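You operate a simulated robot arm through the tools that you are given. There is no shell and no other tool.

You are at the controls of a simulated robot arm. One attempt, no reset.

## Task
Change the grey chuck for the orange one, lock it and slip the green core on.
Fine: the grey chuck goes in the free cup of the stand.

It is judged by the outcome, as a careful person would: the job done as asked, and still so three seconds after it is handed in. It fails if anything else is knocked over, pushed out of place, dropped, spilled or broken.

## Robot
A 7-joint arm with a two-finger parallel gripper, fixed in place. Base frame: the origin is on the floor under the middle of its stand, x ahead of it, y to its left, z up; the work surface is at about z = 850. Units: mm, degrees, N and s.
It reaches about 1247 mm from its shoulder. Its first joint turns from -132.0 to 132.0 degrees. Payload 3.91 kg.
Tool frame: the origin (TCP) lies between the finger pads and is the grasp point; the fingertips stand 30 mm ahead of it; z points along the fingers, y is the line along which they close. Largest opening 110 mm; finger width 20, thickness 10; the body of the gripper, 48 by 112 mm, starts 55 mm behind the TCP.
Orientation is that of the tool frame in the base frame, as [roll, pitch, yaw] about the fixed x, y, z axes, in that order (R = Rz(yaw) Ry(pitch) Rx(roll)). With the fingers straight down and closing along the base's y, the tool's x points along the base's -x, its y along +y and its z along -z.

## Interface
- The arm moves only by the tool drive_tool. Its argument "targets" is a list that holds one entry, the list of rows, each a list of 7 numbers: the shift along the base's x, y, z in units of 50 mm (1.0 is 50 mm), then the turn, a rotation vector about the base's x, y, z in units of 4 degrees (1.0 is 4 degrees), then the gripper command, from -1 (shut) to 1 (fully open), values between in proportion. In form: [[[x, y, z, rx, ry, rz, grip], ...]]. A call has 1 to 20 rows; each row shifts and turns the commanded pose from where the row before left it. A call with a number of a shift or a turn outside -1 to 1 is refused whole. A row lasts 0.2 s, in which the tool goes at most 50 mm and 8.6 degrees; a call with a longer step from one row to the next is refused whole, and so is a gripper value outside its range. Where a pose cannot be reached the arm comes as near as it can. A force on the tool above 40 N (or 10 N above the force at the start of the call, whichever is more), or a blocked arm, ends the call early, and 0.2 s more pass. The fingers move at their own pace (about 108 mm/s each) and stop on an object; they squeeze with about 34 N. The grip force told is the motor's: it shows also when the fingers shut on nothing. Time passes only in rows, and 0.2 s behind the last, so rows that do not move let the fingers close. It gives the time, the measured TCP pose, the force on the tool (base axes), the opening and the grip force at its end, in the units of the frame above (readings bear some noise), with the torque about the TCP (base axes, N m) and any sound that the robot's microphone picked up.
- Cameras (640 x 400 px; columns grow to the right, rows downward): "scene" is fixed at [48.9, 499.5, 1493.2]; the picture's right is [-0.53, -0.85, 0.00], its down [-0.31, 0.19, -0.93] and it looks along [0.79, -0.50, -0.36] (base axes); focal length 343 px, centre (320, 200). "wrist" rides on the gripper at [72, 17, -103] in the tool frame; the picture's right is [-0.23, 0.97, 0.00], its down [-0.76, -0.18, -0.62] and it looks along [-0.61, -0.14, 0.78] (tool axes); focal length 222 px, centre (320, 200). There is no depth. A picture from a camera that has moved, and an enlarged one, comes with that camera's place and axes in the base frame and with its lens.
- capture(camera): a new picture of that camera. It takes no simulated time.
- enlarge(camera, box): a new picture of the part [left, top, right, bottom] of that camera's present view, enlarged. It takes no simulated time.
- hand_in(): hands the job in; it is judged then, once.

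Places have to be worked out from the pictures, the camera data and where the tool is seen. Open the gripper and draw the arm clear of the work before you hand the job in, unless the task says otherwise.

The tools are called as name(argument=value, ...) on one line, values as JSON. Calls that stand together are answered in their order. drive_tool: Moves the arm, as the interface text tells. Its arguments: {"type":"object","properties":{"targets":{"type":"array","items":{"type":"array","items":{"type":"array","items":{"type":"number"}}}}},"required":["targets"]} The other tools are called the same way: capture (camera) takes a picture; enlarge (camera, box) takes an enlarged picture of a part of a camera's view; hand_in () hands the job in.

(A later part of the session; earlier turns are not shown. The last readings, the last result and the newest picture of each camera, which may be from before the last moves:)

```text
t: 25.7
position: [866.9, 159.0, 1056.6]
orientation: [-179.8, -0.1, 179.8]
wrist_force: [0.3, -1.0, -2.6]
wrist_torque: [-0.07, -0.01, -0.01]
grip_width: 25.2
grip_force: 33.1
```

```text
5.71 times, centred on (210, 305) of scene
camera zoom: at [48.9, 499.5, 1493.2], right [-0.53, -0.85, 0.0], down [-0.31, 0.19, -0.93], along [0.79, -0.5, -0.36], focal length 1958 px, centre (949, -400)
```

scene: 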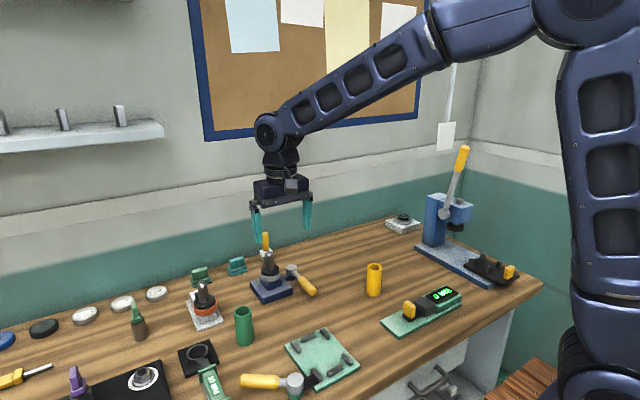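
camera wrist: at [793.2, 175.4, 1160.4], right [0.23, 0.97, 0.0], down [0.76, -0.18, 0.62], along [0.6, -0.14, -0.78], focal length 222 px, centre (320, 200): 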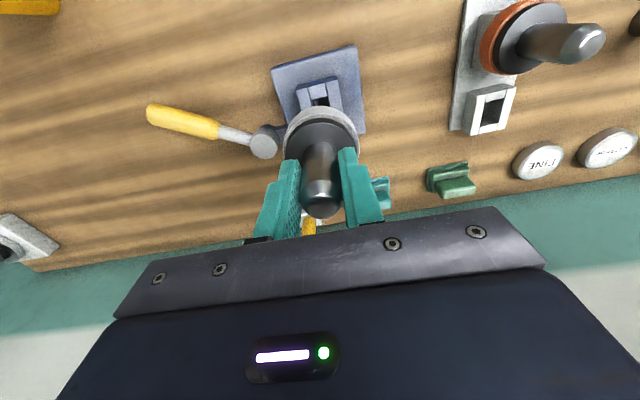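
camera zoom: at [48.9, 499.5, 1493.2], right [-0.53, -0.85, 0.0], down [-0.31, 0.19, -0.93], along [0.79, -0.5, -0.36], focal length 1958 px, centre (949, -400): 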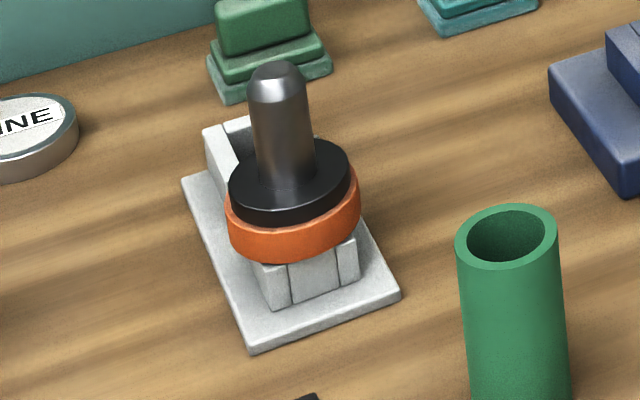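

I move by the estimated negative offset between the two cups, so that the base cup should appear just where the free cup appears now; the pixel difference will give me the offset precisely.

drive_tool(targets=[[[-0.196, -0.792, 0.056, 0, 0, 0, -1], [-0.196, -0.792, 0.056, 0, 0, 0, -1], [-0.196, -0.792, 0.056, 0, 0, 0, -1], [-0.196, -0.792, 0.056, 0, 0, 0, -1], [-0.196, -0.792, 0.056, 0, 0, 0, -1], [0, 0, 0, 0, 0, 0, -1], [0, 0, 0, 0, 0, 0, -1]]])

enlarge(camera="wrist", box=[430, 50, 550, 150])

capture(camera="wrist")

```text
t: 27.3
position: [819.5, -38.3, 1069.6]
orientation: [-179.9, -0.1, 180.0]
wrist_force: [-0.1, -0.4, -2.9]
wrist_torque: [0.0, 0.03, 0.01]
grip_width: 25.1
grip_force: 33.9
```

```text
4.00 times, centred on (490, 100) of wrist
camera zoom: at [745.1, -22.5, 1174.0], right [0.23, 0.97, 0.0], down [0.76, -0.18, 0.62], along [0.61, -0.14, -0.78], focal length 888 px, centre (-360, 600)
```

zoom: 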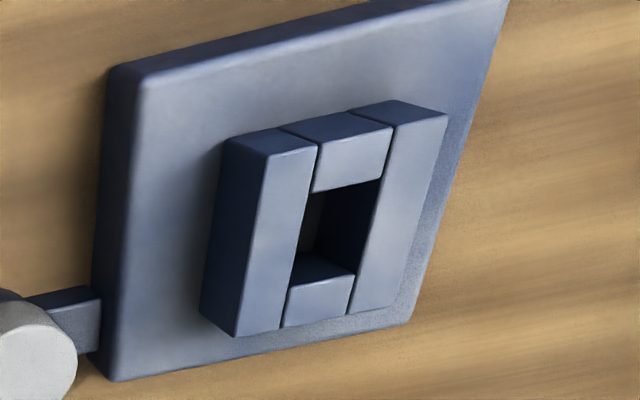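

```text
taken
camera wrist: at [745.1, -22.5, 1174.0], right [0.23, 0.97, 0.0], down [0.76, -0.18, 0.62], along [0.61, -0.14, -0.78], focal length 222 px, centre (320, 200)
```

wrist: 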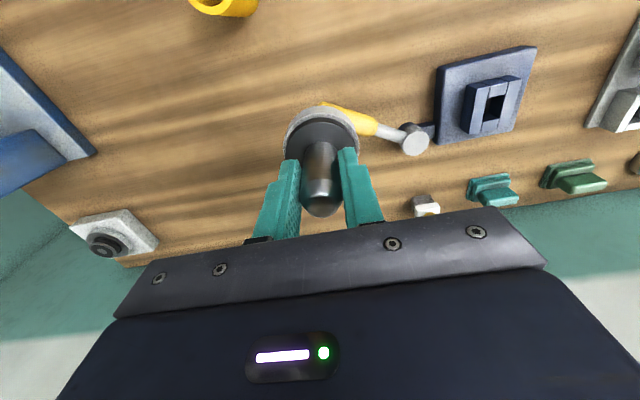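

The two cups look alike; the comparison gives an offset near (+53, +197) mm, but the oblique view leaves height uncertainty. I take a steeper view of the base cup from beyond it, and will repeat it over the stand.

drive_tool(targets=[[[0.364, 0.752, 0, 0, 0, 0, -1], [0.364, 0.752, 0, 0, 0, 0, -1], [0.364, 0.752, 0, 0, 0, 0, -1], [0.364, 0.752, 0, 0, 0, 0, -1], [0.364, 0.752, 0, 0, 0, 0, -1], [0, 0, 0, 0, 0, 0, -1], [0, 0, 0, 0, 0, 0, -1]]])

enlarge(camera="wrist", box=[250, 10, 390, 110])

capture(camera="wrist")

```text
t: 28.9
position: [908.5, 150.0, 1069.9]
orientation: [180.0, 0.0, 179.9]
wrist_force: [1.2, 0.5, -3.6]
wrist_torque: [0.01, 0.02, -0.01]
grip_width: 25.3
grip_force: 34.2
```

```text
4.00 times, centred on (320, 60) of wrist
camera zoom: at [835.4, 165.6, 1173.8], right [0.23, 0.97, 0.0], down [0.76, -0.18, 0.62], along [0.6, -0.14, -0.78], focal length 888 px, centre (320, 760)
```

zoom: 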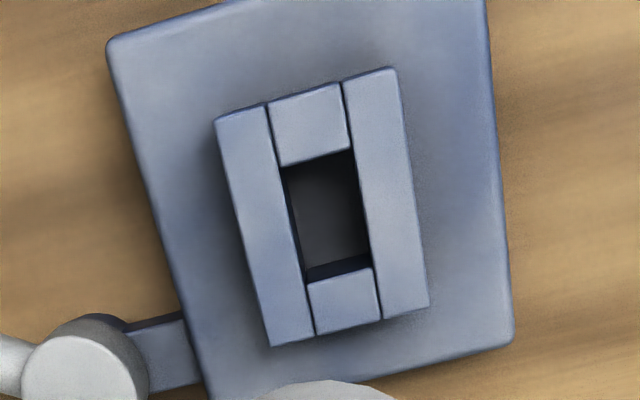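

```text
taken
camera wrist: at [835.4, 165.6, 1173.8], right [0.23, 0.97, 0.0], down [0.76, -0.18, 0.62], along [0.6, -0.14, -0.78], focal length 222 px, centre (320, 200)
```

wrist: 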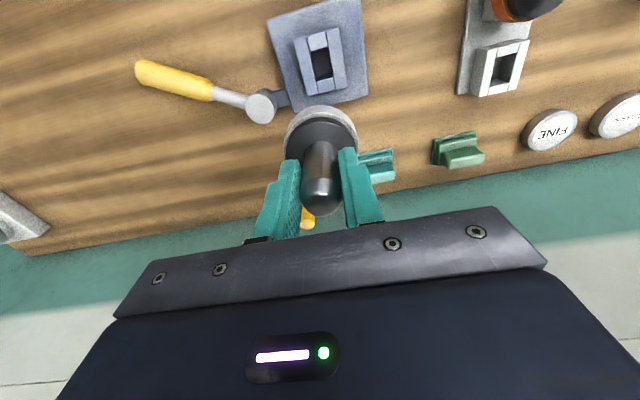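

A near-vertical view of the base cup. Now the same relative view over the free cup.

drive_tool(targets=[[[0.2128, 0.788, -0.056, 0, 0, 0, -1], [0.2128, 0.788, -0.056, 0, 0, 0, -1], [0.2128, 0.788, -0.056, 0, 0, 0, -1], [0.2128, 0.788, -0.056, 0, 0, 0, -1], [0.2128, 0.788, -0.056, 0, 0, 0, -1], [0, 0, 0, 0, 0, 0, -1], [0, 0, 0, 0, 0, 0, -1]]])

enlarge(camera="wrist", box=[250, 10, 390, 110])

capture(camera="wrist")

```text
t: 30.5
position: [960.3, 347.3, 1056.7]
orientation: [-179.9, -0.1, 179.9]
wrist_force: [0.4, -1.0, -2.6]
wrist_torque: [-0.01, 0.04, 0.01]
grip_width: 25.5
grip_force: 33.9
```

```text
4.00 times, centred on (320, 60) of wrist
camera zoom: at [887.6, 363.1, 1160.8], right [0.23, 0.97, 0.0], down [0.76, -0.18, 0.62], along [0.6, -0.14, -0.78], focal length 888 px, centre (320, 760)
```

zoom: 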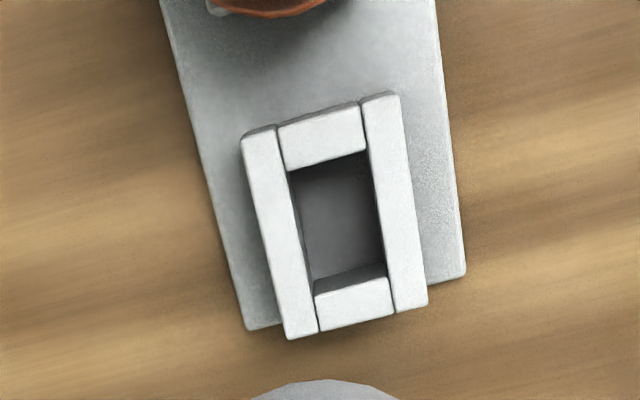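

```text
taken
camera wrist: at [887.6, 363.1, 1160.8], right [0.23, 0.97, 0.0], down [0.76, -0.18, 0.62], along [0.6, -0.14, -0.78], focal length 222 px, centre (320, 200)
```

wrist: 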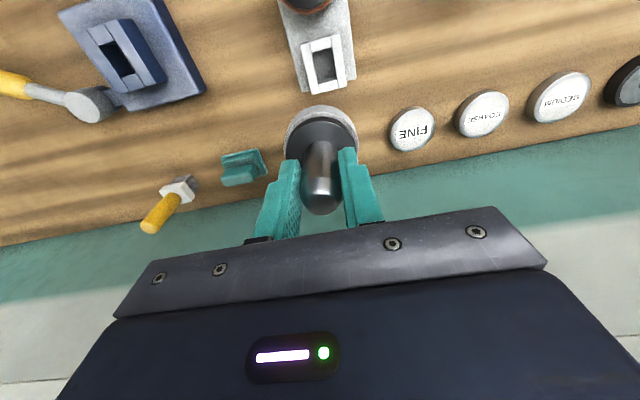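

The near-vertical comparison puts the free cup's centre at about (+55.5, +199.2) from the base cup, and its hole is slightly larger. I move the chuck over it and stop with the shank about 10 mm above the cup for a visual check.

drive_tool(targets=[[[-0.397, 0.124, 0, 0, 0, 0, -1], [-0.397, 0.124, 0, 0, 0, 0, -1], [0, 0, -0.4, 0, 0, 0, -1], [0, 0, -0.4, 0, 0, 0, -1], [0, 0, -0.4, 0, 0, 0, -1], [0, 0, 0, 0, 0, 0, -1], [0, 0, 0, 0, 0, 0, -1]]])

enlarge(camera="scene", box=[175, 230, 265, 330])

enlarge(camera="wrist", box=[250, 50, 390, 200])

```text
t: 32.1
position: [922.4, 359.5, 996.4]
orientation: [-179.9, 0.0, 179.9]
wrist_force: [0.4, 0.8, -2.3]
wrist_torque: [0.0, 0.03, 0.01]
grip_width: 25.4
grip_force: 34.2
```

```text
4.00 times, centred on (220, 280) of scene
camera zoom: at [48.9, 499.5, 1493.2], right [-0.53, -0.85, 0.0], down [-0.31, 0.19, -0.93], along [0.79, -0.5, -0.36], focal length 1371 px, centre (720, -120)
```

zoom: 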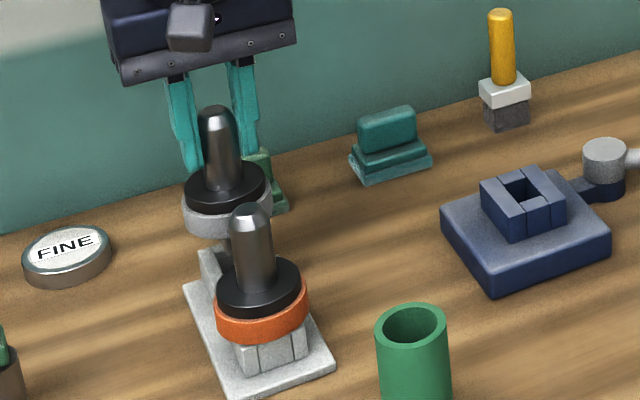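

```text
2.67 times, centred on (320, 125) of wrist
camera zoom: at [848.5, 375.3, 1099.7], right [0.23, 0.97, 0.0], down [0.76, -0.18, 0.62], along [0.61, -0.14, -0.78], focal length 592 px, centre (320, 400)
```

zoom: 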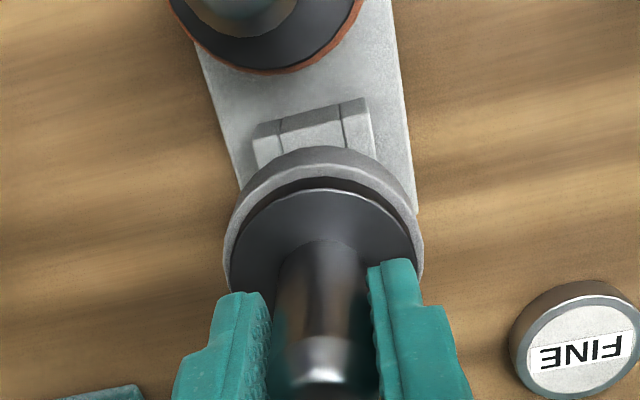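

The chuck hangs over the free cup; the view fits. I lower slowly and watch the force.

drive_tool(targets=[[[0, 0, -0.1, 0, 0, 0, -1], [0, 0, -0.1, 0, 0, 0, -1], [0, 0, -0.06, 0, 0, 0, -1], [0, 0, -0.06, 0, 0, 0, -1], [0, 0, 0, 0, 0, 0, -1]]])

drive_tool(targets=[[[0, 0, -0.06, 0, 0, 0, -1], [0, 0, -0.06, 0, 0, 0, -1], [0, 0, 0, 0, 0, 0, -1]]])

enlarge(camera="scene", box=[175, 230, 265, 330])

```text
t: 33.3
position: [923.2, 360.3, 980.6]
orientation: [-179.8, -0.2, 179.9]
wrist_force: [0.7, 1.2, -3.3]
wrist_torque: [0.02, 0.03, -0.01]
grip_width: 25.2
grip_force: 34.1
```

```text
t: 34.1
position: [921.8, 358.2, 974.7]
orientation: [-179.8, -0.2, 179.8]
wrist_force: [-0.4, 1.8, -2.0]
wrist_torque: [0.02, 0.04, -0.04]
grip_width: 25.0
grip_force: 33.9
```

```text
4.00 times, centred on (220, 280) of scene
camera zoom: at [48.9, 499.5, 1493.2], right [-0.53, -0.85, 0.0], down [-0.31, 0.19, -0.93], along [0.79, -0.5, -0.36], focal length 1371 px, centre (720, -120)
```

zoom: 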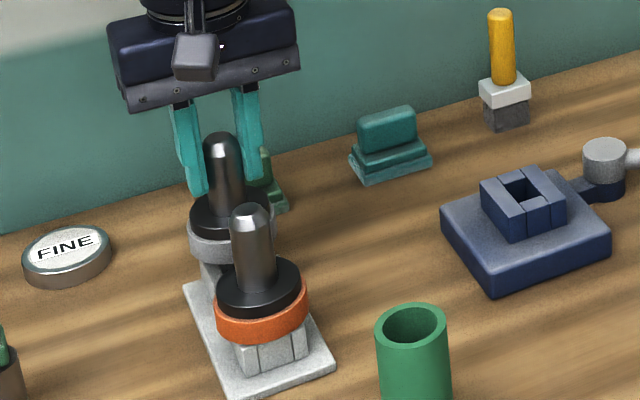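

No contact yet; I go on down in small steps.

drive_tool(targets=[[[0, 0, -0.06, 0, 0, 0, -1], [0, 0, -0.06, 0, 0, 0, -1], [0, 0, 0, 0, 0, 0, -1]]])

drive_tool(targets=[[[0, 0, -0.06, 0, 0, 0, -1], [0, 0, -0.04, 0, 0, 0, -1], [0, 0, 0, 0, 0, 0, -1]]])

drive_tool(targets=[[[0, 0, -0.04, 0, 0, 0, -1], [0, 0, 0, 0, 0, 0, -1]]])

enlarge(camera="scene", box=[175, 230, 265, 330])

```text
t: 34.9
position: [922.4, 358.3, 969.8]
orientation: [-180.0, -0.1, 179.9]
wrist_force: [0.0, 0.7, -2.9]
wrist_torque: [0.05, 0.01, 0.0]
grip_width: 25.5
grip_force: 34.0
```

```text
t: 35.7
position: [922.8, 359.4, 963.8]
orientation: [-179.9, -0.1, 180.0]
wrist_force: [0.1, -0.5, -2.7]
wrist_torque: [0.05, 0.01, 0.02]
grip_width: 25.5
grip_force: 34.4
```

```text
t: 36.3
position: [921.5, 358.8, 963.8]
orientation: [-179.8, -0.1, 179.9]
wrist_force: [0.3, -1.9, 6.4]
wrist_torque: [-0.16, 0.01, -0.02]
grip_width: 25.6
grip_force: 33.7
```

```text
4.00 times, centred on (220, 280) of scene
camera zoom: at [48.9, 499.5, 1493.2], right [-0.53, -0.85, 0.0], down [-0.31, 0.19, -0.93], along [0.79, -0.5, -0.36], focal length 1371 px, centre (720, -120)
```

zoom: 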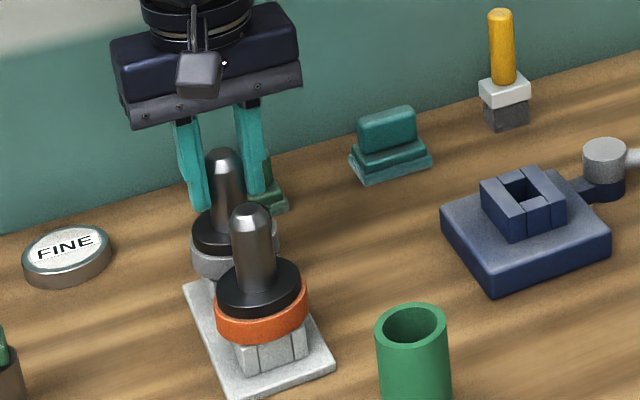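

Contact at about the height where the orange chuck sits too (both post tops near z 977), so it seems fully seated. I check with the wrist camera before letting go.

enlarge(camera="wrist", box=[250, 60, 390, 200])

enlarge(camera="scene", box=[185, 260, 255, 330])

drive_tool(targets=[[[0, 0, -0.02, 0, 0, 0, -1], [0, 0, 0, 0, 0, 0, -1]]])

```text
2.86 times, centred on (320, 130) of wrist
camera zoom: at [849.1, 374.7, 1066.8], right [0.23, 0.97, 0.0], down [0.76, -0.18, 0.62], along [0.61, -0.14, -0.78], focal length 635 px, centre (320, 400)
```

zoom: 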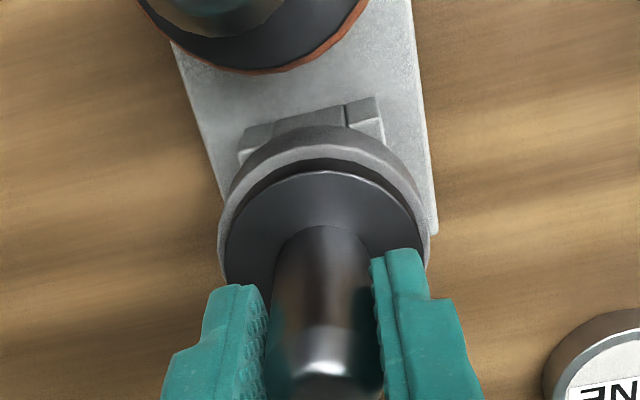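

```text
5.71 times, centred on (220, 295) of scene
camera zoom: at [48.9, 499.5, 1493.2], right [-0.53, -0.85, 0.0], down [-0.31, 0.19, -0.93], along [0.79, -0.5, -0.36], focal length 1958 px, centre (891, -343)
```

zoom: 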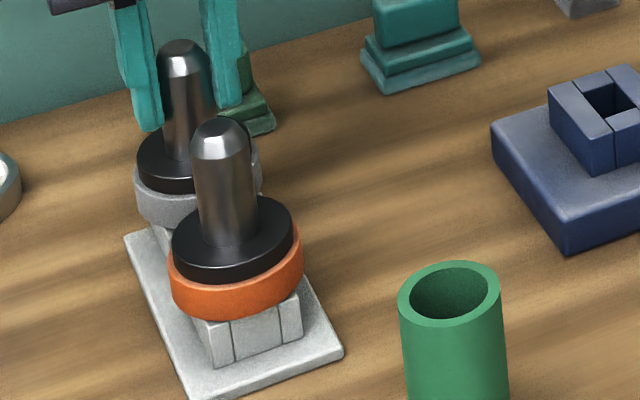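

```text
t: 36.9
position: [922.1, 359.5, 962.2]
orientation: [179.9, 0.0, 179.9]
wrist_force: [2.6, 1.3, 17.0]
wrist_torque: [0.22, -0.22, 0.0]
grip_width: 25.5
grip_force: 34.5
```

Firm seat (17 N against 1 mm). I ease off, open, and rise straight up.

drive_tool(targets=[[[0, 0, 0.024, 0, 0, 0, -1], [0, 0, 0, 0, 0, 0, -0.3], [0, 0, 0, 0, 0, 0, 0], [0, 0, 0, 0, 0, 0, 0], [0, 0, 0.3, 0, 0, 0, 0], [0, 0, 0.6, 0, 0, 0, 0], [0, 0, 0.6, 0, 0, 0, 0], [0, 0, 0.4, 0, 0, 0, 0], [0, 0, 0, 0, 0, 0, 0]]])

enlarge(camera="scene", box=[185, 250, 255, 330])

capture(camera="wrist")

```text
t: 38.9
position: [923.2, 358.3, 1057.7]
orientation: [-179.9, -0.1, 179.9]
wrist_force: [0.2, -0.8, -0.7]
wrist_torque: [-0.01, -0.02, 0.02]
grip_width: 55.2
grip_force: 0.1
```

```text
5.00 times, centred on (220, 290) of scene
camera zoom: at [48.9, 499.5, 1493.2], right [-0.53, -0.85, 0.0], down [-0.31, 0.19, -0.93], along [0.79, -0.5, -0.36], focal length 1713 px, centre (820, -250)
```

zoom: 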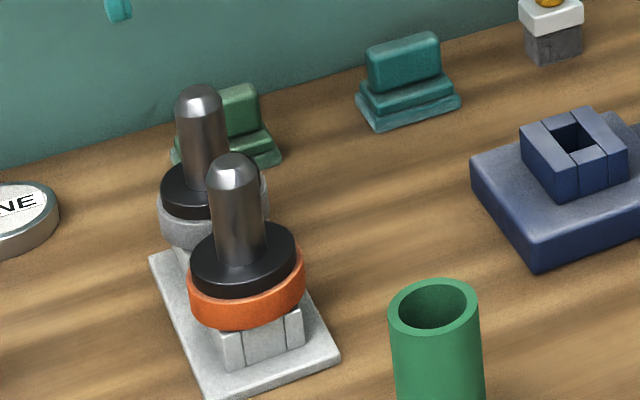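

```text
taken
camera wrist: at [849.6, 374.2, 1161.1], right [0.23, 0.97, 0.0], down [0.76, -0.18, 0.62], along [0.6, -0.14, -0.78], focal length 222 px, centre (320, 200)
```

wrist: 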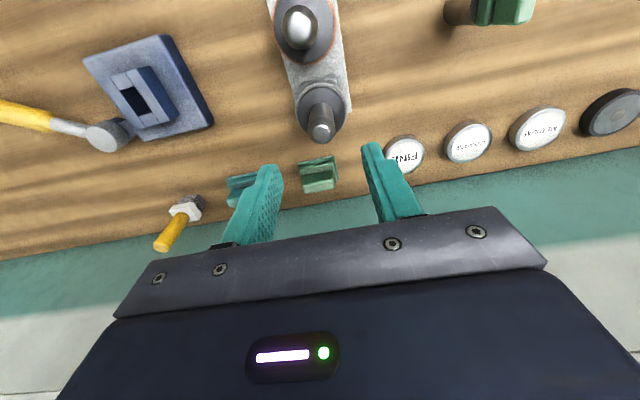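

Grey stands upright in the free cup. I take an enlarged reference of the grey post from this exact relative position, then step to the same relative place over the orange chuck.

enlarge(camera="wrist", box=[260, 70, 380, 170])

drive_tool(targets=[[[-0.75, 0, 0, 0, 0, 0, 0], [-0.75, 0, 0, 0, 0, 0, 0], [0, 0, 0, 0, 0, 0, 0], [0, 0, 0, 0, 0, 0, 0]]])

enlarge(camera="wrist", box=[260, 70, 380, 170])

```text
4.00 times, centred on (320, 120) of wrist
camera zoom: at [849.6, 374.2, 1161.1], right [0.23, 0.97, 0.0], down [0.76, -0.18, 0.62], along [0.6, -0.14, -0.78], focal length 888 px, centre (320, 520)
```

zoom: 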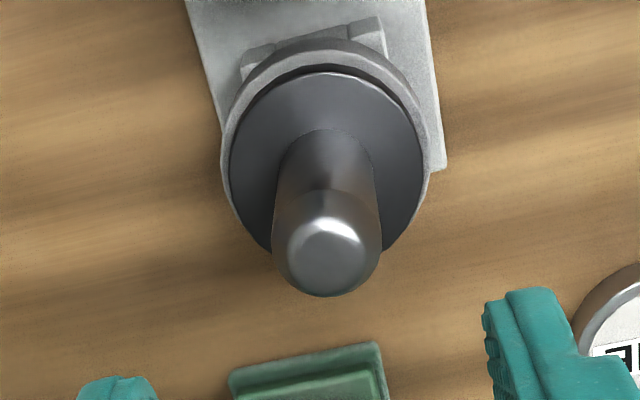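

```text
t: 39.9
position: [847.5, 359.0, 1056.3]
orientation: [-179.9, -0.1, 180.0]
wrist_force: [-0.3, -0.7, 0.1]
wrist_torque: [-0.02, 0.02, 0.03]
grip_width: 54.8
grip_force: 0.0
```

```text
4.00 times, centred on (320, 120) of wrist
camera zoom: at [773.6, 375.2, 1161.1], right [0.23, 0.97, 0.0], down [0.76, -0.18, 0.62], along [0.61, -0.14, -0.78], focal length 888 px, centre (320, 520)
```

zoom: 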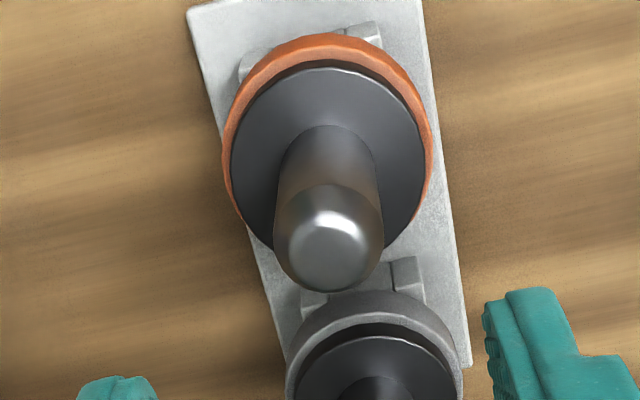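

The orange chuck sits about 1 mm nearer in x and 0.5 mm to +y of the same relative place. I apply that, descend to the matching height, and close on its post.

drive_tool(targets=[[[-0.02, 0.01, -0.5, 0, 0, 0, 0], [0, 0, -0.6, 0, 0, 0, 0], [0, 0, -0.5, 0, 0, 0, -0.1], [0, 0, -0.294, 0, 0, 0, -0.3], [0, 0, 0, 0, 0, 0, -0.45], [0, 0, 0, 0, 0, 0, -1], [0, 0, 0, 0, 0, 0, -1], [0, 0, 0, 0, 0, 0, -1]]])

drive_tool(targets=[[[0, 0, 0, 0, 0, 0, -1]]])

enlarge(camera="wrist", box=[240, 60, 400, 220])

```text
t: 41.7
position: [846.5, 360.9, 962.2]
orientation: [-179.9, 0.0, 180.0]
wrist_force: [0.2, -0.4, 0.5]
wrist_torque: [-0.06, -0.05, 0.0]
grip_width: 25.6
grip_force: 34.2
```

```text
t: 42.1
position: [844.8, 360.6, 962.3]
orientation: [-179.8, -0.1, -179.9]
wrist_force: [-0.4, 0.4, 0.7]
wrist_torque: [0.13, -0.07, -0.01]
grip_width: 25.4
grip_force: 34.1
```

```text
2.50 times, centred on (320, 140) of wrist
camera zoom: at [772.1, 376.4, 1065.9], right [0.23, 0.97, 0.0], down [0.76, -0.18, 0.62], along [0.61, -0.14, -0.78], focal length 555 px, centre (320, 350)
```

zoom: 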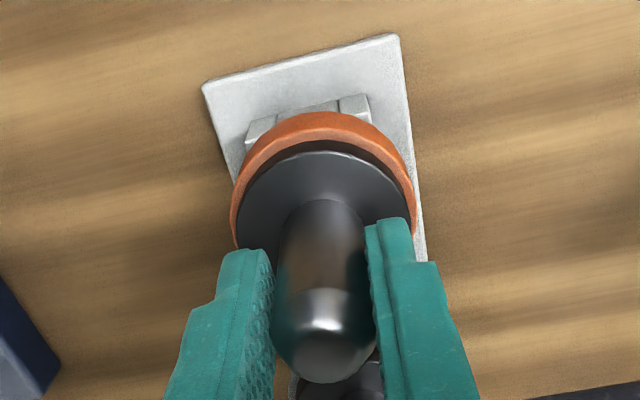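

Orange is gripped with almost no sideways force. Comparing with the grey grip it hangs about 4–5 mm lower in the fingers, so its seat in the base should be near tool z 978. I lift it straight up and carry it over the base.

drive_tool(targets=[[[0, 0, 0.1, 0, 0, 0, -1], [0, 0, 0.3, 0, 0, 0, -1], [0, 0, 0.5, 0, 0, 0, -1], [0, 0, 0.5, 0, 0, 0, -1], [0, 0, 0.4, 0, 0, 0, -1], [0.083, -0.799, 0, 0, 0, 0, -1], [0.083, -0.799, 0, 0, 0, 0, -1], [0.083, -0.799, 0, 0, 0, 0, -1], [0.083, -0.799, 0, 0, 0, 0, -1], [0.084, -0.798, 0, 0, 0, 0, -1], [0, 0, 0, 0, 0, 0, -1]]])

drive_tool(targets=[[[0, 0, -0.4, 0, 0, 0, -1], [0, 0, -0.4, 0, 0, 0, -1], [0, 0, 0, 0, 0, 0, -1]]])

enlarge(camera="scene", box=[240, 220, 310, 310])

enlarge(camera="wrist", box=[240, 60, 400, 220])

```text
t: 44.5
position: [867.7, 160.2, 1053.9]
orientation: [-180.0, -0.1, 180.0]
wrist_force: [0.0, 0.3, -3.3]
wrist_torque: [0.04, -0.01, -0.04]
grip_width: 25.2
grip_force: 33.8
```

```text
t: 45.3
position: [866.7, 159.2, 1014.0]
orientation: [-179.9, -0.1, 179.9]
wrist_force: [-0.9, -0.5, -3.2]
wrist_torque: [-0.02, -0.01, -0.02]
grip_width: 25.4
grip_force: 33.8
```

```text
4.44 times, centred on (275, 265) of scene
camera zoom: at [48.9, 499.5, 1493.2], right [-0.53, -0.85, 0.0], down [-0.31, 0.19, -0.93], along [0.79, -0.5, -0.36], focal length 1523 px, centre (520, -89)
```

zoom: 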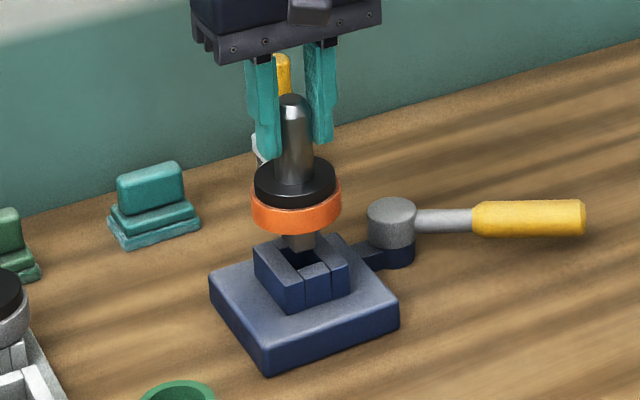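

```text
2.50 times, centred on (320, 140) of wrist
camera zoom: at [794.7, 175.8, 1117.0], right [0.23, 0.97, 0.0], down [0.76, -0.18, 0.62], along [0.61, -0.14, -0.78], focal length 555 px, centre (320, 350)
```

zoom: 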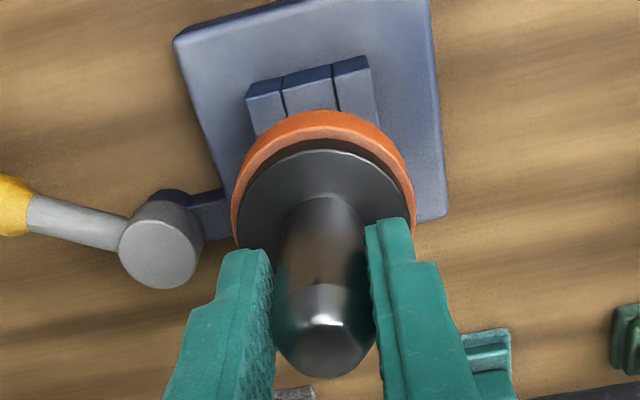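

The shank looks lined up with the hole in the scene view. I lower in small steps, watching the force.

drive_tool(targets=[[[0, 0, -0.1, 0, 0, 0, -1], [0, 0, -0.06, 0, 0, 0, -1], [0, 0, -0.04, 0, 0, 0, -1], [0, 0, 0, 0, 0, 0, -1]]])

drive_tool(targets=[[[0, 0, -0.04, 0, 0, 0, -1], [0, 0, -0.04, 0, 0, 0, -1], [0, 0, 0, 0, 0, 0, -1]]])

enlarge(camera="scene", box=[250, 240, 300, 300])

```text
t: 46.3
position: [868.2, 160.1, 1003.2]
orientation: [-179.8, -0.1, 179.9]
wrist_force: [-3.4, -1.1, 4.0]
wrist_torque: [-0.13, 0.29, 0.0]
grip_width: 25.5
grip_force: 33.9
```

```text
t: 47.1
position: [868.3, 159.8, 999.3]
orientation: [-180.0, -0.2, 179.9]
wrist_force: [-5.6, -1.6, -3.5]
wrist_torque: [-0.19, 0.61, -0.05]
grip_width: 25.4
grip_force: 33.8
```

```text
6.67 times, centred on (275, 270) of scene
camera zoom: at [48.9, 499.5, 1493.2], right [-0.53, -0.85, 0.0], down [-0.31, 0.19, -0.93], along [0.79, -0.5, -0.36], focal length 2285 px, centre (620, -267)
```

zoom: 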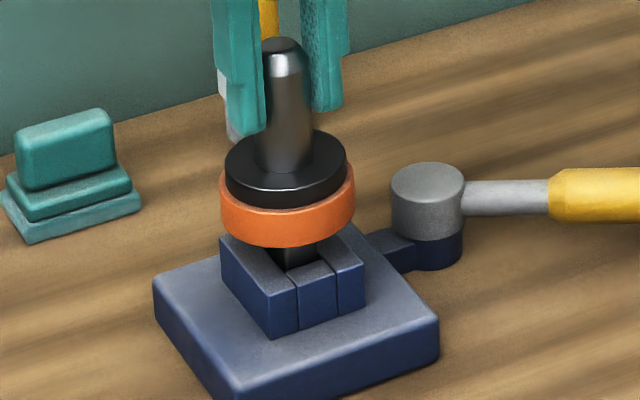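

The shank has slipped into the hole but presses against the far wall (−5.6 N in x), so I'm a bit too far in x. I shift back 0.7 mm and read again.

drive_tool(targets=[[[-0.014, 0, 0, 0, 0, 0, -1], [0, 0, 0, 0, 0, 0, -1]]])

drive_tool(targets=[[[-0.012, -0.004, 0, 0, 0, 0, -1], [0, 0, 0, 0, 0, 0, -1]]])

```text
t: 47.7
position: [866.2, 159.0, 999.4]
orientation: [-179.9, -0.1, 179.8]
wrist_force: [0.4, 0.1, -2.7]
wrist_torque: [-0.03, -0.01, -0.01]
grip_width: 25.3
grip_force: 33.8
```

```text
t: 48.3
position: [866.5, 160.9, 998.1]
orientation: [-179.9, -0.1, 179.9]
wrist_force: [-0.9, -0.7, -2.1]
wrist_torque: [-0.04, 0.01, -0.03]
grip_width: 25.3
grip_force: 34.0
```

Forces are back to just the weight. I continue down toward the seat.

drive_tool(targets=[[[0, 0, -0.06, 0, 0, 0, -1], [0, 0, -0.06, 0, 0, 0, -1], [0, 0, -0.06, 0, 0, 0, -1], [0, 0, 0, 0, 0, 0, -1]]])

drive_tool(targets=[[[0, 0, -0.06, 0, 0, 0, -1], [0, 0, -0.04, 0, 0, 0, -1], [0, 0, 0, 0, 0, 0, -1]]])

drive_tool(targets=[[[0, 0, -0.04, 0, 0, 0, -1], [0, 0, -0.02, 0, 0, 0, -1], [0, 0, 0, 0, 0, 0, -1]]])

```text
t: 49.3
position: [866.1, 160.5, 990.6]
orientation: [-180.0, -0.1, 179.8]
wrist_force: [0.7, -0.1, -3.4]
wrist_torque: [0.02, 0.0, 0.03]
grip_width: 25.5
grip_force: 34.2
```

```text
t: 50.1
position: [865.7, 159.4, 984.8]
orientation: [-179.9, -0.1, 179.9]
wrist_force: [0.3, 1.2, -3.4]
wrist_torque: [-0.02, 0.0, 0.02]
grip_width: 25.3
grip_force: 33.7
```

```text
t: 50.9
position: [866.4, 158.5, 981.9]
orientation: [-179.9, -0.1, 179.9]
wrist_force: [-1.8, -2.5, 8.3]
wrist_torque: [-0.26, 0.0, -0.04]
grip_width: 25.2
grip_force: 33.8
```

Contact at z ≈ 982. I check in the pictures whether the orange ring really rests on the cup.

enlarge(camera="scene", box=[250, 240, 300, 300])

enlarge(camera="wrist", box=[240, 60, 400, 220])

drive_tool(targets=[[[0, 0, -0.02, 0, 0, 0, -1], [0, 0, 0, 0, 0, 0, -1]]])

```text
6.67 times, centred on (275, 270) of scene
camera zoom: at [48.9, 499.5, 1493.2], right [-0.53, -0.85, 0.0], down [-0.31, 0.19, -0.93], along [0.79, -0.5, -0.36], focal length 2285 px, centre (620, -267)
```

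zoom: 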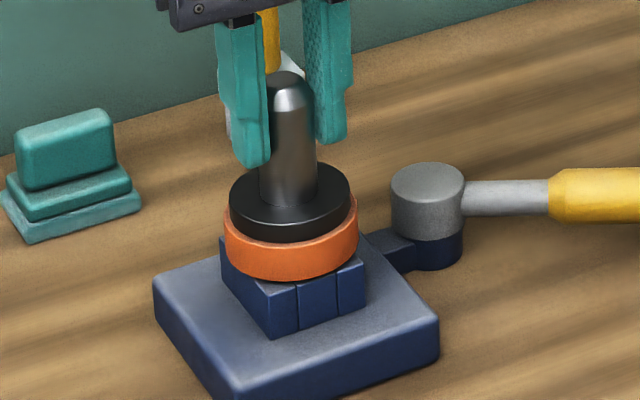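

```text
2.50 times, centred on (320, 140) of wrist
camera zoom: at [792.7, 175.1, 1086.9], right [0.23, 0.97, 0.0], down [0.76, -0.18, 0.62], along [0.61, -0.14, -0.78], focal length 555 px, centre (320, 350)
```

zoom: 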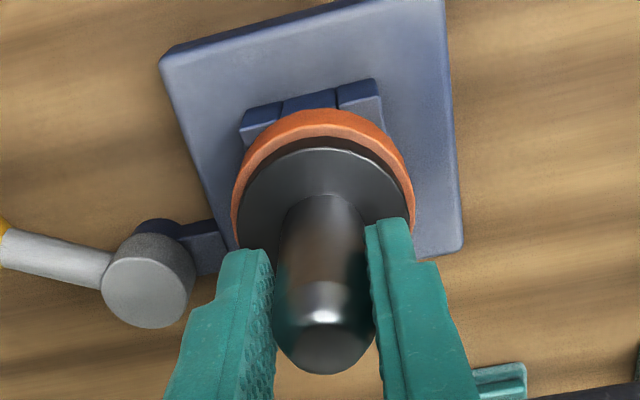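

```text
t: 51.5
position: [866.2, 158.7, 983.2]
orientation: [-180.0, -0.1, -180.0]
wrist_force: [0.9, -2.2, 23.1]
wrist_torque: [-0.19, -0.24, -0.02]
grip_width: 25.3
grip_force: 33.9
```

Firm contact (23 N for 1 mm). I compare with the same crop I took of the grey chuck at the start, to be sure that it sits as deep.

enlarge(camera="scene", box=[245, 255, 325, 305])

enlarge(camera="scene", box=[225, 210, 325, 300])

```text
8.00 times, centred on (285, 280) of scene
camera zoom: at [48.9, 499.5, 1493.2], right [-0.53, -0.85, 0.0], down [-0.31, 0.19, -0.93], along [0.79, -0.5, -0.36], focal length 2742 px, centre (600, -440)
```

zoom: 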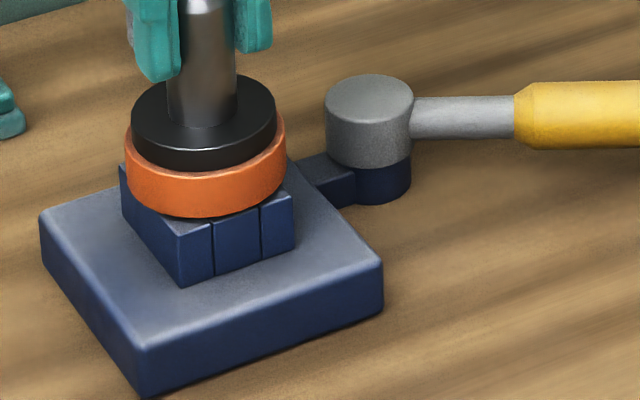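

```text
4.44 times, centred on (275, 255) of scene
camera zoom: at [48.9, 499.5, 1493.2], right [-0.53, -0.85, 0.0], down [-0.31, 0.19, -0.93], along [0.79, -0.5, -0.36], focal length 1523 px, centre (520, -44)
```

zoom: 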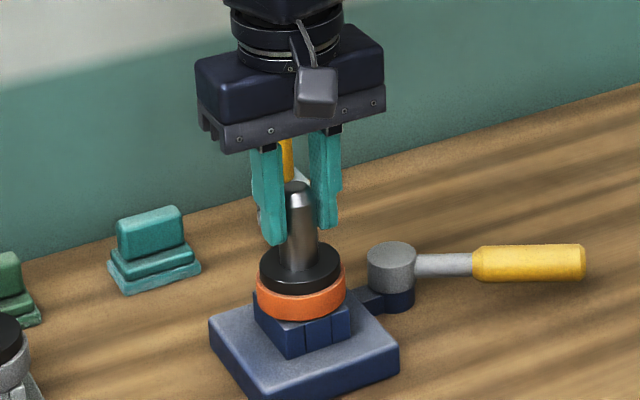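

The ring bottom and post top coincide with the grey chuck's original picture, so it is fully seated. I ease off, release and rise, then check.

drive_tool(targets=[[[0, 0, 0.024, 0, 0, 0, -1], [0, 0, 0, 0, 0, 0, -0.3], [0, 0, 0, 0, 0, 0, 0], [0, 0, 0, 0, 0, 0, 0], [0, 0, 0.3, 0, 0, 0, 0], [0, 0, 0.6, 0, 0, 0, 0], [0, 0, 0.5, 0, 0, 0, 0], [0, 0, 0, 0, 0, 0, 0]]])

enlarge(camera="scene", box=[185, 230, 325, 330])

enlarge(camera="wrist", box=[240, 60, 400, 220])

```text
t: 53.3
position: [864.0, 157.9, 1050.7]
orientation: [-179.9, -0.1, 180.0]
wrist_force: [-0.3, -0.5, 0.5]
wrist_torque: [0.02, 0.01, 0.02]
grip_width: 55.0
grip_force: 0.0
```

```text
4.00 times, centred on (255, 280) of scene
camera zoom: at [48.9, 499.5, 1493.2], right [-0.53, -0.85, 0.0], down [-0.31, 0.19, -0.93], along [0.79, -0.5, -0.36], focal length 1371 px, centre (580, -120)
```

zoom: 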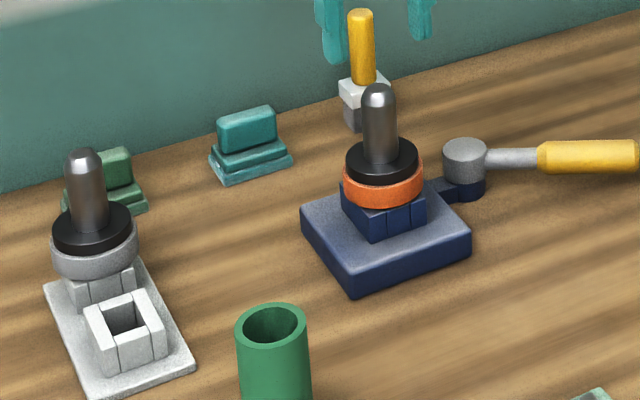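

```text
2.50 times, centred on (320, 140) of wrist
camera zoom: at [790.4, 174.8, 1155.0], right [0.23, 0.97, 0.0], down [0.76, -0.18, 0.62], along [0.61, -0.14, -0.78], focal length 555 px, centre (320, 350)
```

zoom: 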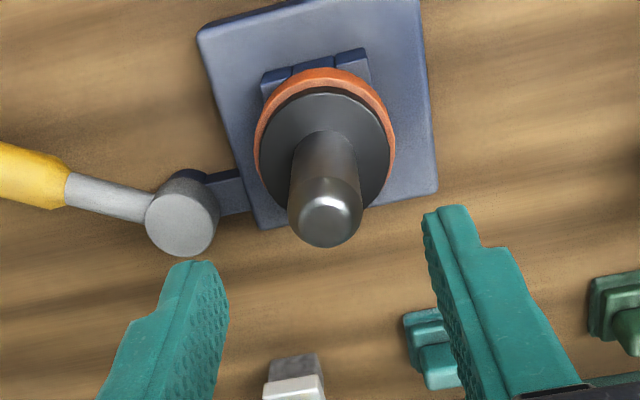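

Both chucks sit well. Now I close the fingers and go round to the far side of the lever handle to swing it back.

drive_tool(targets=[[[0.056, -0.768, 0, 0, 0, 0, 0], [0.056, -0.768, 0, 0, 0, 0, -0.5], [0.056, -0.768, 0, 0, 0, 0, -1], [0.056, -0.768, 0, 0, 0, 0, -1], [0.076, -0.768, 0, 0, 0, 0, -1], [0, 0, -0.7, 0, 0, 0, -1], [0, 0, -0.7, 0, 0, 0, -1], [0, 0, -0.5, 0, 0, 0, -1], [0, 0, 0, 0, 0, 0, -1]]])

capture(camera="wrist")

enlarge(camera="scene", box=[225, 210, 385, 310])

```text
t: 55.3
position: [882.5, -32.9, 958.8]
orientation: [-179.9, -0.1, 179.8]
wrist_force: [-0.7, 0.0, 0.5]
wrist_torque: [0.02, 0.01, -0.01]
grip_width: 0.0
grip_force: 33.9
```

```text
taken
camera wrist: at [809.2, -15.7, 1062.3], right [0.23, 0.97, 0.0], down [0.76, -0.18, 0.62], along [0.61, -0.14, -0.78], focal length 222 px, centre (320, 200)
```

wrist: 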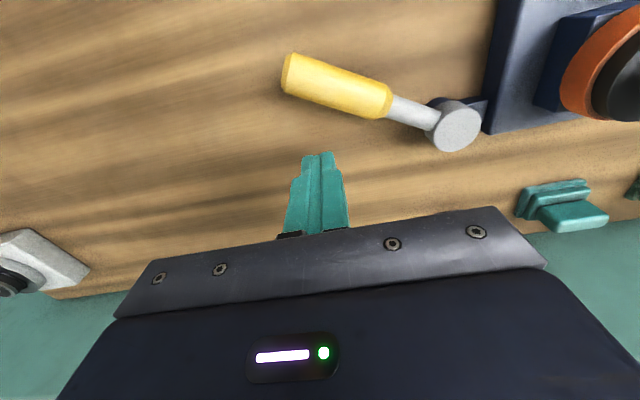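

```text
4.00 times, centred on (305, 260) of scene
camera zoom: at [48.9, 499.5, 1493.2], right [-0.53, -0.85, 0.0], down [-0.31, 0.19, -0.93], along [0.79, -0.5, -0.36], focal length 1371 px, centre (380, -40)
```

zoom: 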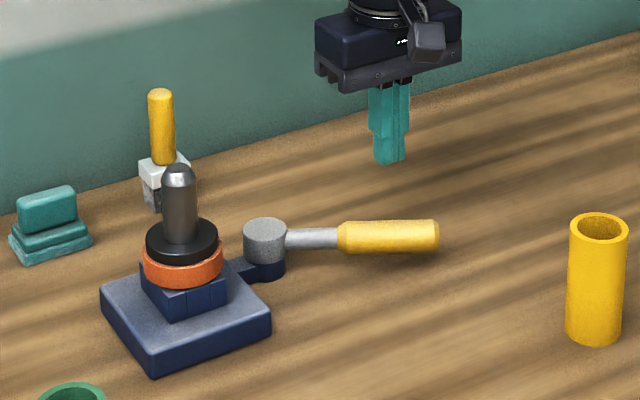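

The handle lies clear in front of the fingers. I lower the fingertips behind it, then push it back along its arc in stages.

drive_tool(targets=[[[0, 0, -0.6, 0, 0, 0, -1], [0, 0, -0.5, 0, 0, 0, -1], [0, 0, 0, 0, 0, 0, -1]]])

enlarge(camera="scene", box=[225, 210, 385, 310])

```text
t: 56.1
position: [882.8, -31.8, 899.8]
orientation: [-180.0, -0.1, 179.9]
wrist_force: [0.5, -0.3, -0.2]
wrist_torque: [0.03, -0.02, 0.02]
grip_width: 0.0
grip_force: 33.8
```

```text
4.00 times, centred on (305, 260) of scene
camera zoom: at [48.9, 499.5, 1493.2], right [-0.53, -0.85, 0.0], down [-0.31, 0.19, -0.93], along [0.79, -0.5, -0.36], focal length 1371 px, centre (380, -40)
```

zoom: 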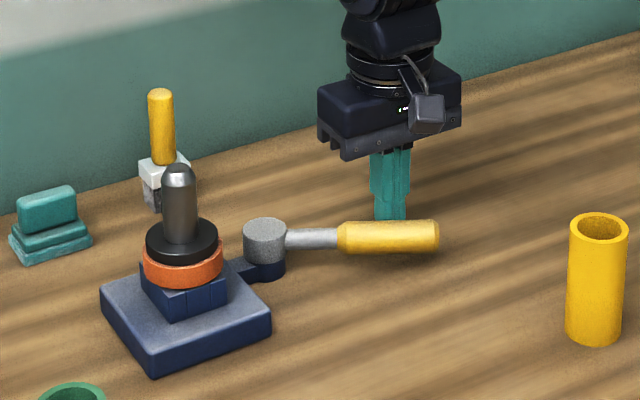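

drive_tool(targets=[[[-0.18, 0.06, 0, 0, 0, 0, -1], [-0.38, 0.12, 0, 0, 0, 0, -1], [-0.37, 0.16, 0, 0, 0, 0, -1], [-0.23, 0.18, 0, 0, 0, 0, -1], [-0.21, 0.18, 0, 0, 0, 0, -1], [-0.17, 0.24, 0, 0, 0, 0, -1], [-0.17, 0.25, 0, 0, 0, 0, -1], [0, 0, 0, 0, 0, 0, -1]]])

enlarge(camera="scene", box=[225, 210, 385, 310])

capture(camera="wrist")

```text
t: 57.9
position: [796.4, 28.2, 900.9]
orientation: [-179.8, 0.0, 179.9]
wrist_force: [0.9, -0.5, 0.3]
wrist_torque: [-0.02, -0.01, -0.05]
grip_width: 0.0
grip_force: 34.2
```

```text
4.00 times, centred on (305, 260) of scene
camera zoom: at [48.9, 499.5, 1493.2], right [-0.53, -0.85, 0.0], down [-0.31, 0.19, -0.93], along [0.79, -0.5, -0.36], focal length 1371 px, centre (380, -40)
```

zoom: 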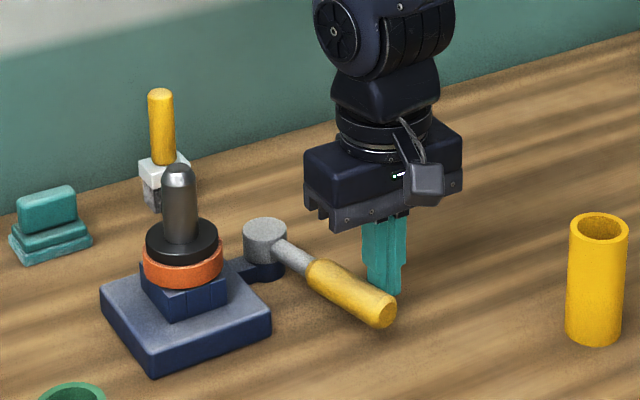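

```text
taken
camera wrist: at [722.8, 43.7, 1005.2], right [0.23, 0.97, 0.0], down [0.76, -0.18, 0.62], along [0.6, -0.14, -0.78], focal length 222 px, centre (320, 200)
```

wrist: 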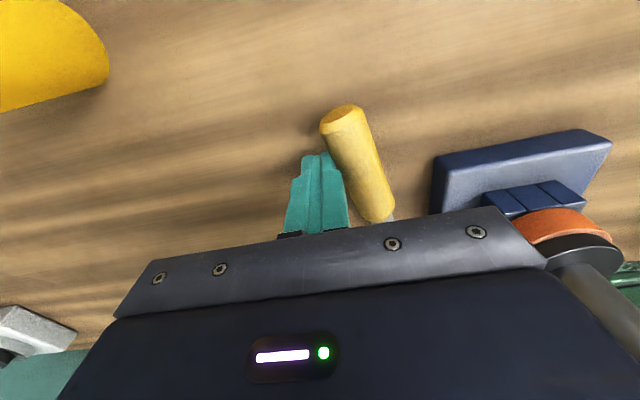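

The lever follows easily. I push it the rest of the way until it meets its closed stop.

drive_tool(targets=[[[-0.06, 0.16, 0, 0, 0, 0, -1], [-0.06, 0.16, 0, 0, 0, 0, -1], [-0.04, 0.14, 0, 0, 0, 0, -1], [-0.02, 0.08, 0, 0, 0, 0, -1], [0, 0, 0, 0, 0, 0, -1]]])

enlarge(camera="scene", box=[225, 210, 345, 310])

```text
t: 59.1
position: [786.3, 53.0, 901.8]
orientation: [-179.9, -0.1, 179.9]
wrist_force: [0.2, 0.1, -0.4]
wrist_torque: [0.03, -0.01, 0.04]
grip_width: 0.2
grip_force: 34.3
```

```text
4.00 times, centred on (285, 260) of scene
camera zoom: at [48.9, 499.5, 1493.2], right [-0.53, -0.85, 0.0], down [-0.31, 0.19, -0.93], along [0.79, -0.5, -0.36], focal length 1371 px, centre (460, -40)
```

zoom: 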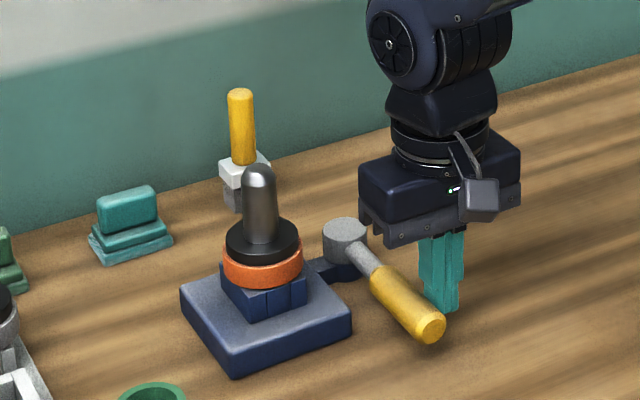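

The handle is almost exactly where it was at the start (same crop). I push on a few more millimetres to be sure that it is at the stop.

drive_tool(targets=[[[0, 0.05, 0, 0, 0, 0, -1], [0, 0.05, 0, 0, 0, 0, -1], [0, 0, 0, 0, 0, 0, -1]]])

drive_tool(targets=[[[0, 0.04, 0, 0, 0, 0, -1], [0, 0.03, 0, 0, 0, 0, -1], [0, 0, 0, 0, 0, 0, -1]]])

enlarge(camera="scene", box=[225, 210, 345, 310])

```text
t: 59.9
position: [786.2, 56.3, 903.1]
orientation: [-179.9, -0.2, 179.9]
wrist_force: [-0.4, -12.4, -2.2]
wrist_torque: [-0.13, 0.03, -0.13]
grip_width: 0.0
grip_force: 34.4
```

```text
t: 60.6
position: [787.4, 56.3, 902.4]
orientation: [-179.7, -0.2, 179.6]
wrist_force: [-1.7, -11.2, 3.4]
wrist_torque: [-0.06, -0.03, -0.08]
grip_width: 0.0
grip_force: 34.4
stopped in row 3: the force on the tool passed its limit at 42 N (the readings are from after the stop); the commanded pose is now the measured one
```

```text
4.00 times, centred on (285, 260) of scene
camera zoom: at [48.9, 499.5, 1493.2], right [-0.53, -0.85, 0.0], down [-0.31, 0.19, -0.93], along [0.79, -0.5, -0.36], focal length 1371 px, centre (460, -40)
```

zoom: 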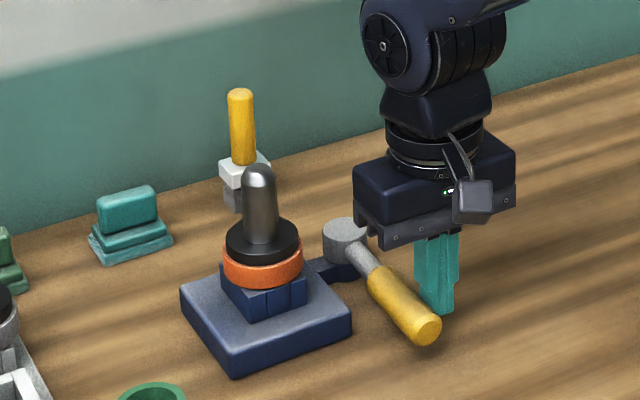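

The lever stopped hard (42 N) at or just past its original place, and the base did not move. I back off, rise, and read the pose.

drive_tool(targets=[[[0, -0.3, 0, 0, 0, 0, -1], [0, -0.2, 0.2, 0, 0, 0, -1], [0, 0, 0.8, 0, 0, 0, -1], [0, 0, 0.9, 0, 0, 0, -1], [0, 0, 0.9, 0, 0, 0, -1], [0, 0, 0.3, 0, 0, 0, -1], [0, 0, 0, 0, 0, 0, -1]]])

drive_tool(targets=[[[0, 0, 0, 0, 0, 0, -1]]])

enlarge(camera="scene", box=[225, 210, 345, 310])

capture(camera="wrist")

```text
t: 62.2
position: [785.6, 31.2, 1056.9]
orientation: [-179.9, -0.1, 179.7]
wrist_force: [0.1, 0.3, -0.1]
wrist_torque: [-0.01, 0.02, 0.02]
grip_width: 0.0
grip_force: 34.4
```

```text
t: 62.6
position: [784.9, 31.8, 1057.4]
orientation: [-179.8, -0.2, 179.7]
wrist_force: [-1.2, 0.3, -0.6]
wrist_torque: [-0.01, 0.0, 0.04]
grip_width: 0.1
grip_force: 34.2
```

```text
4.00 times, centred on (285, 260) of scene
camera zoom: at [48.9, 499.5, 1493.2], right [-0.53, -0.85, 0.0], down [-0.31, 0.19, -0.93], along [0.79, -0.5, -0.36], focal length 1371 px, centre (460, -40)
```

zoom: 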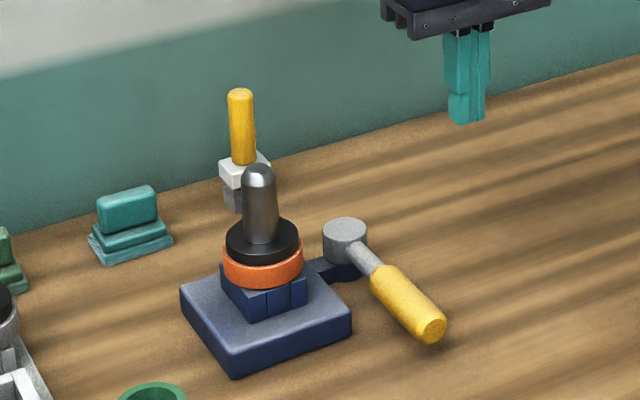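

```text
taken
camera wrist: at [712.3, 48.9, 1161.3], right [0.23, 0.97, 0.0], down [0.76, -0.18, 0.62], along [0.6, -0.15, -0.78], focal length 222 px, centre (320, 200)
```

wrist: 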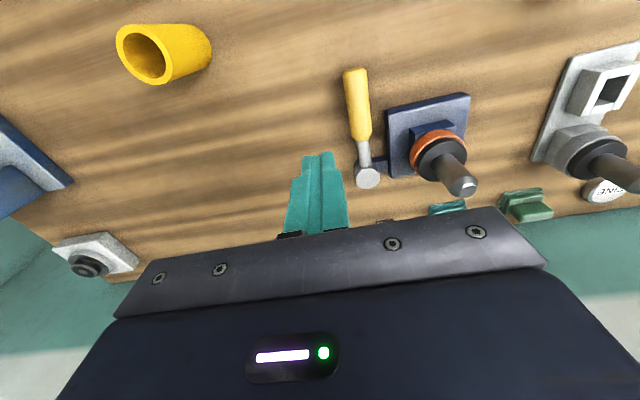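

The lever stands exactly where it was in the locked state at the start. To verify the lock I go back over the orange post for a gentle pull test, levelling the tool on the way.

drive_tool(targets=[[[0.4035, 0.64, 0, 0.03, -0.035, 0.07, -1], [0.4035, 0.64, 0, 0, 0, 0, -0.5], [0.4035, 0.64, 0, 0, 0, 0, 0], [0.4035, 0.64, 0, 0, 0, 0, 0], [0, 0, 0, 0, 0, 0, 0], [0, 0, 0, 0, 0, 0, 0]]])

drive_tool(targets=[[[0, 0, 0, 0, 0, 0, 0]]])

enlarge(camera="wrist", box=[240, 60, 400, 220])

```text
t: 64.0
position: [868.5, 162.0, 1057.6]
orientation: [-179.8, 0.1, 180.0]
wrist_force: [0.3, -0.4, 0.0]
wrist_torque: [-0.03, -0.01, 0.0]
grip_width: 55.0
grip_force: 0.0
```

```text
t: 64.4
position: [869.0, 161.9, 1057.9]
orientation: [-180.0, 0.0, -180.0]
wrist_force: [-0.7, -0.5, 0.2]
wrist_torque: [0.02, 0.0, -0.02]
grip_width: 54.9
grip_force: 0.1
```

```text
2.50 times, centred on (320, 140) of wrist
camera zoom: at [795.6, 177.7, 1160.7], right [0.23, 0.97, 0.0], down [0.76, -0.18, 0.62], along [0.61, -0.14, -0.78], focal length 555 px, centre (320, 350)
```

zoom: 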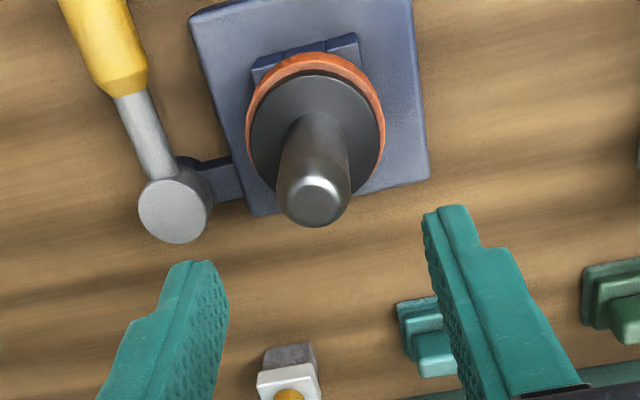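

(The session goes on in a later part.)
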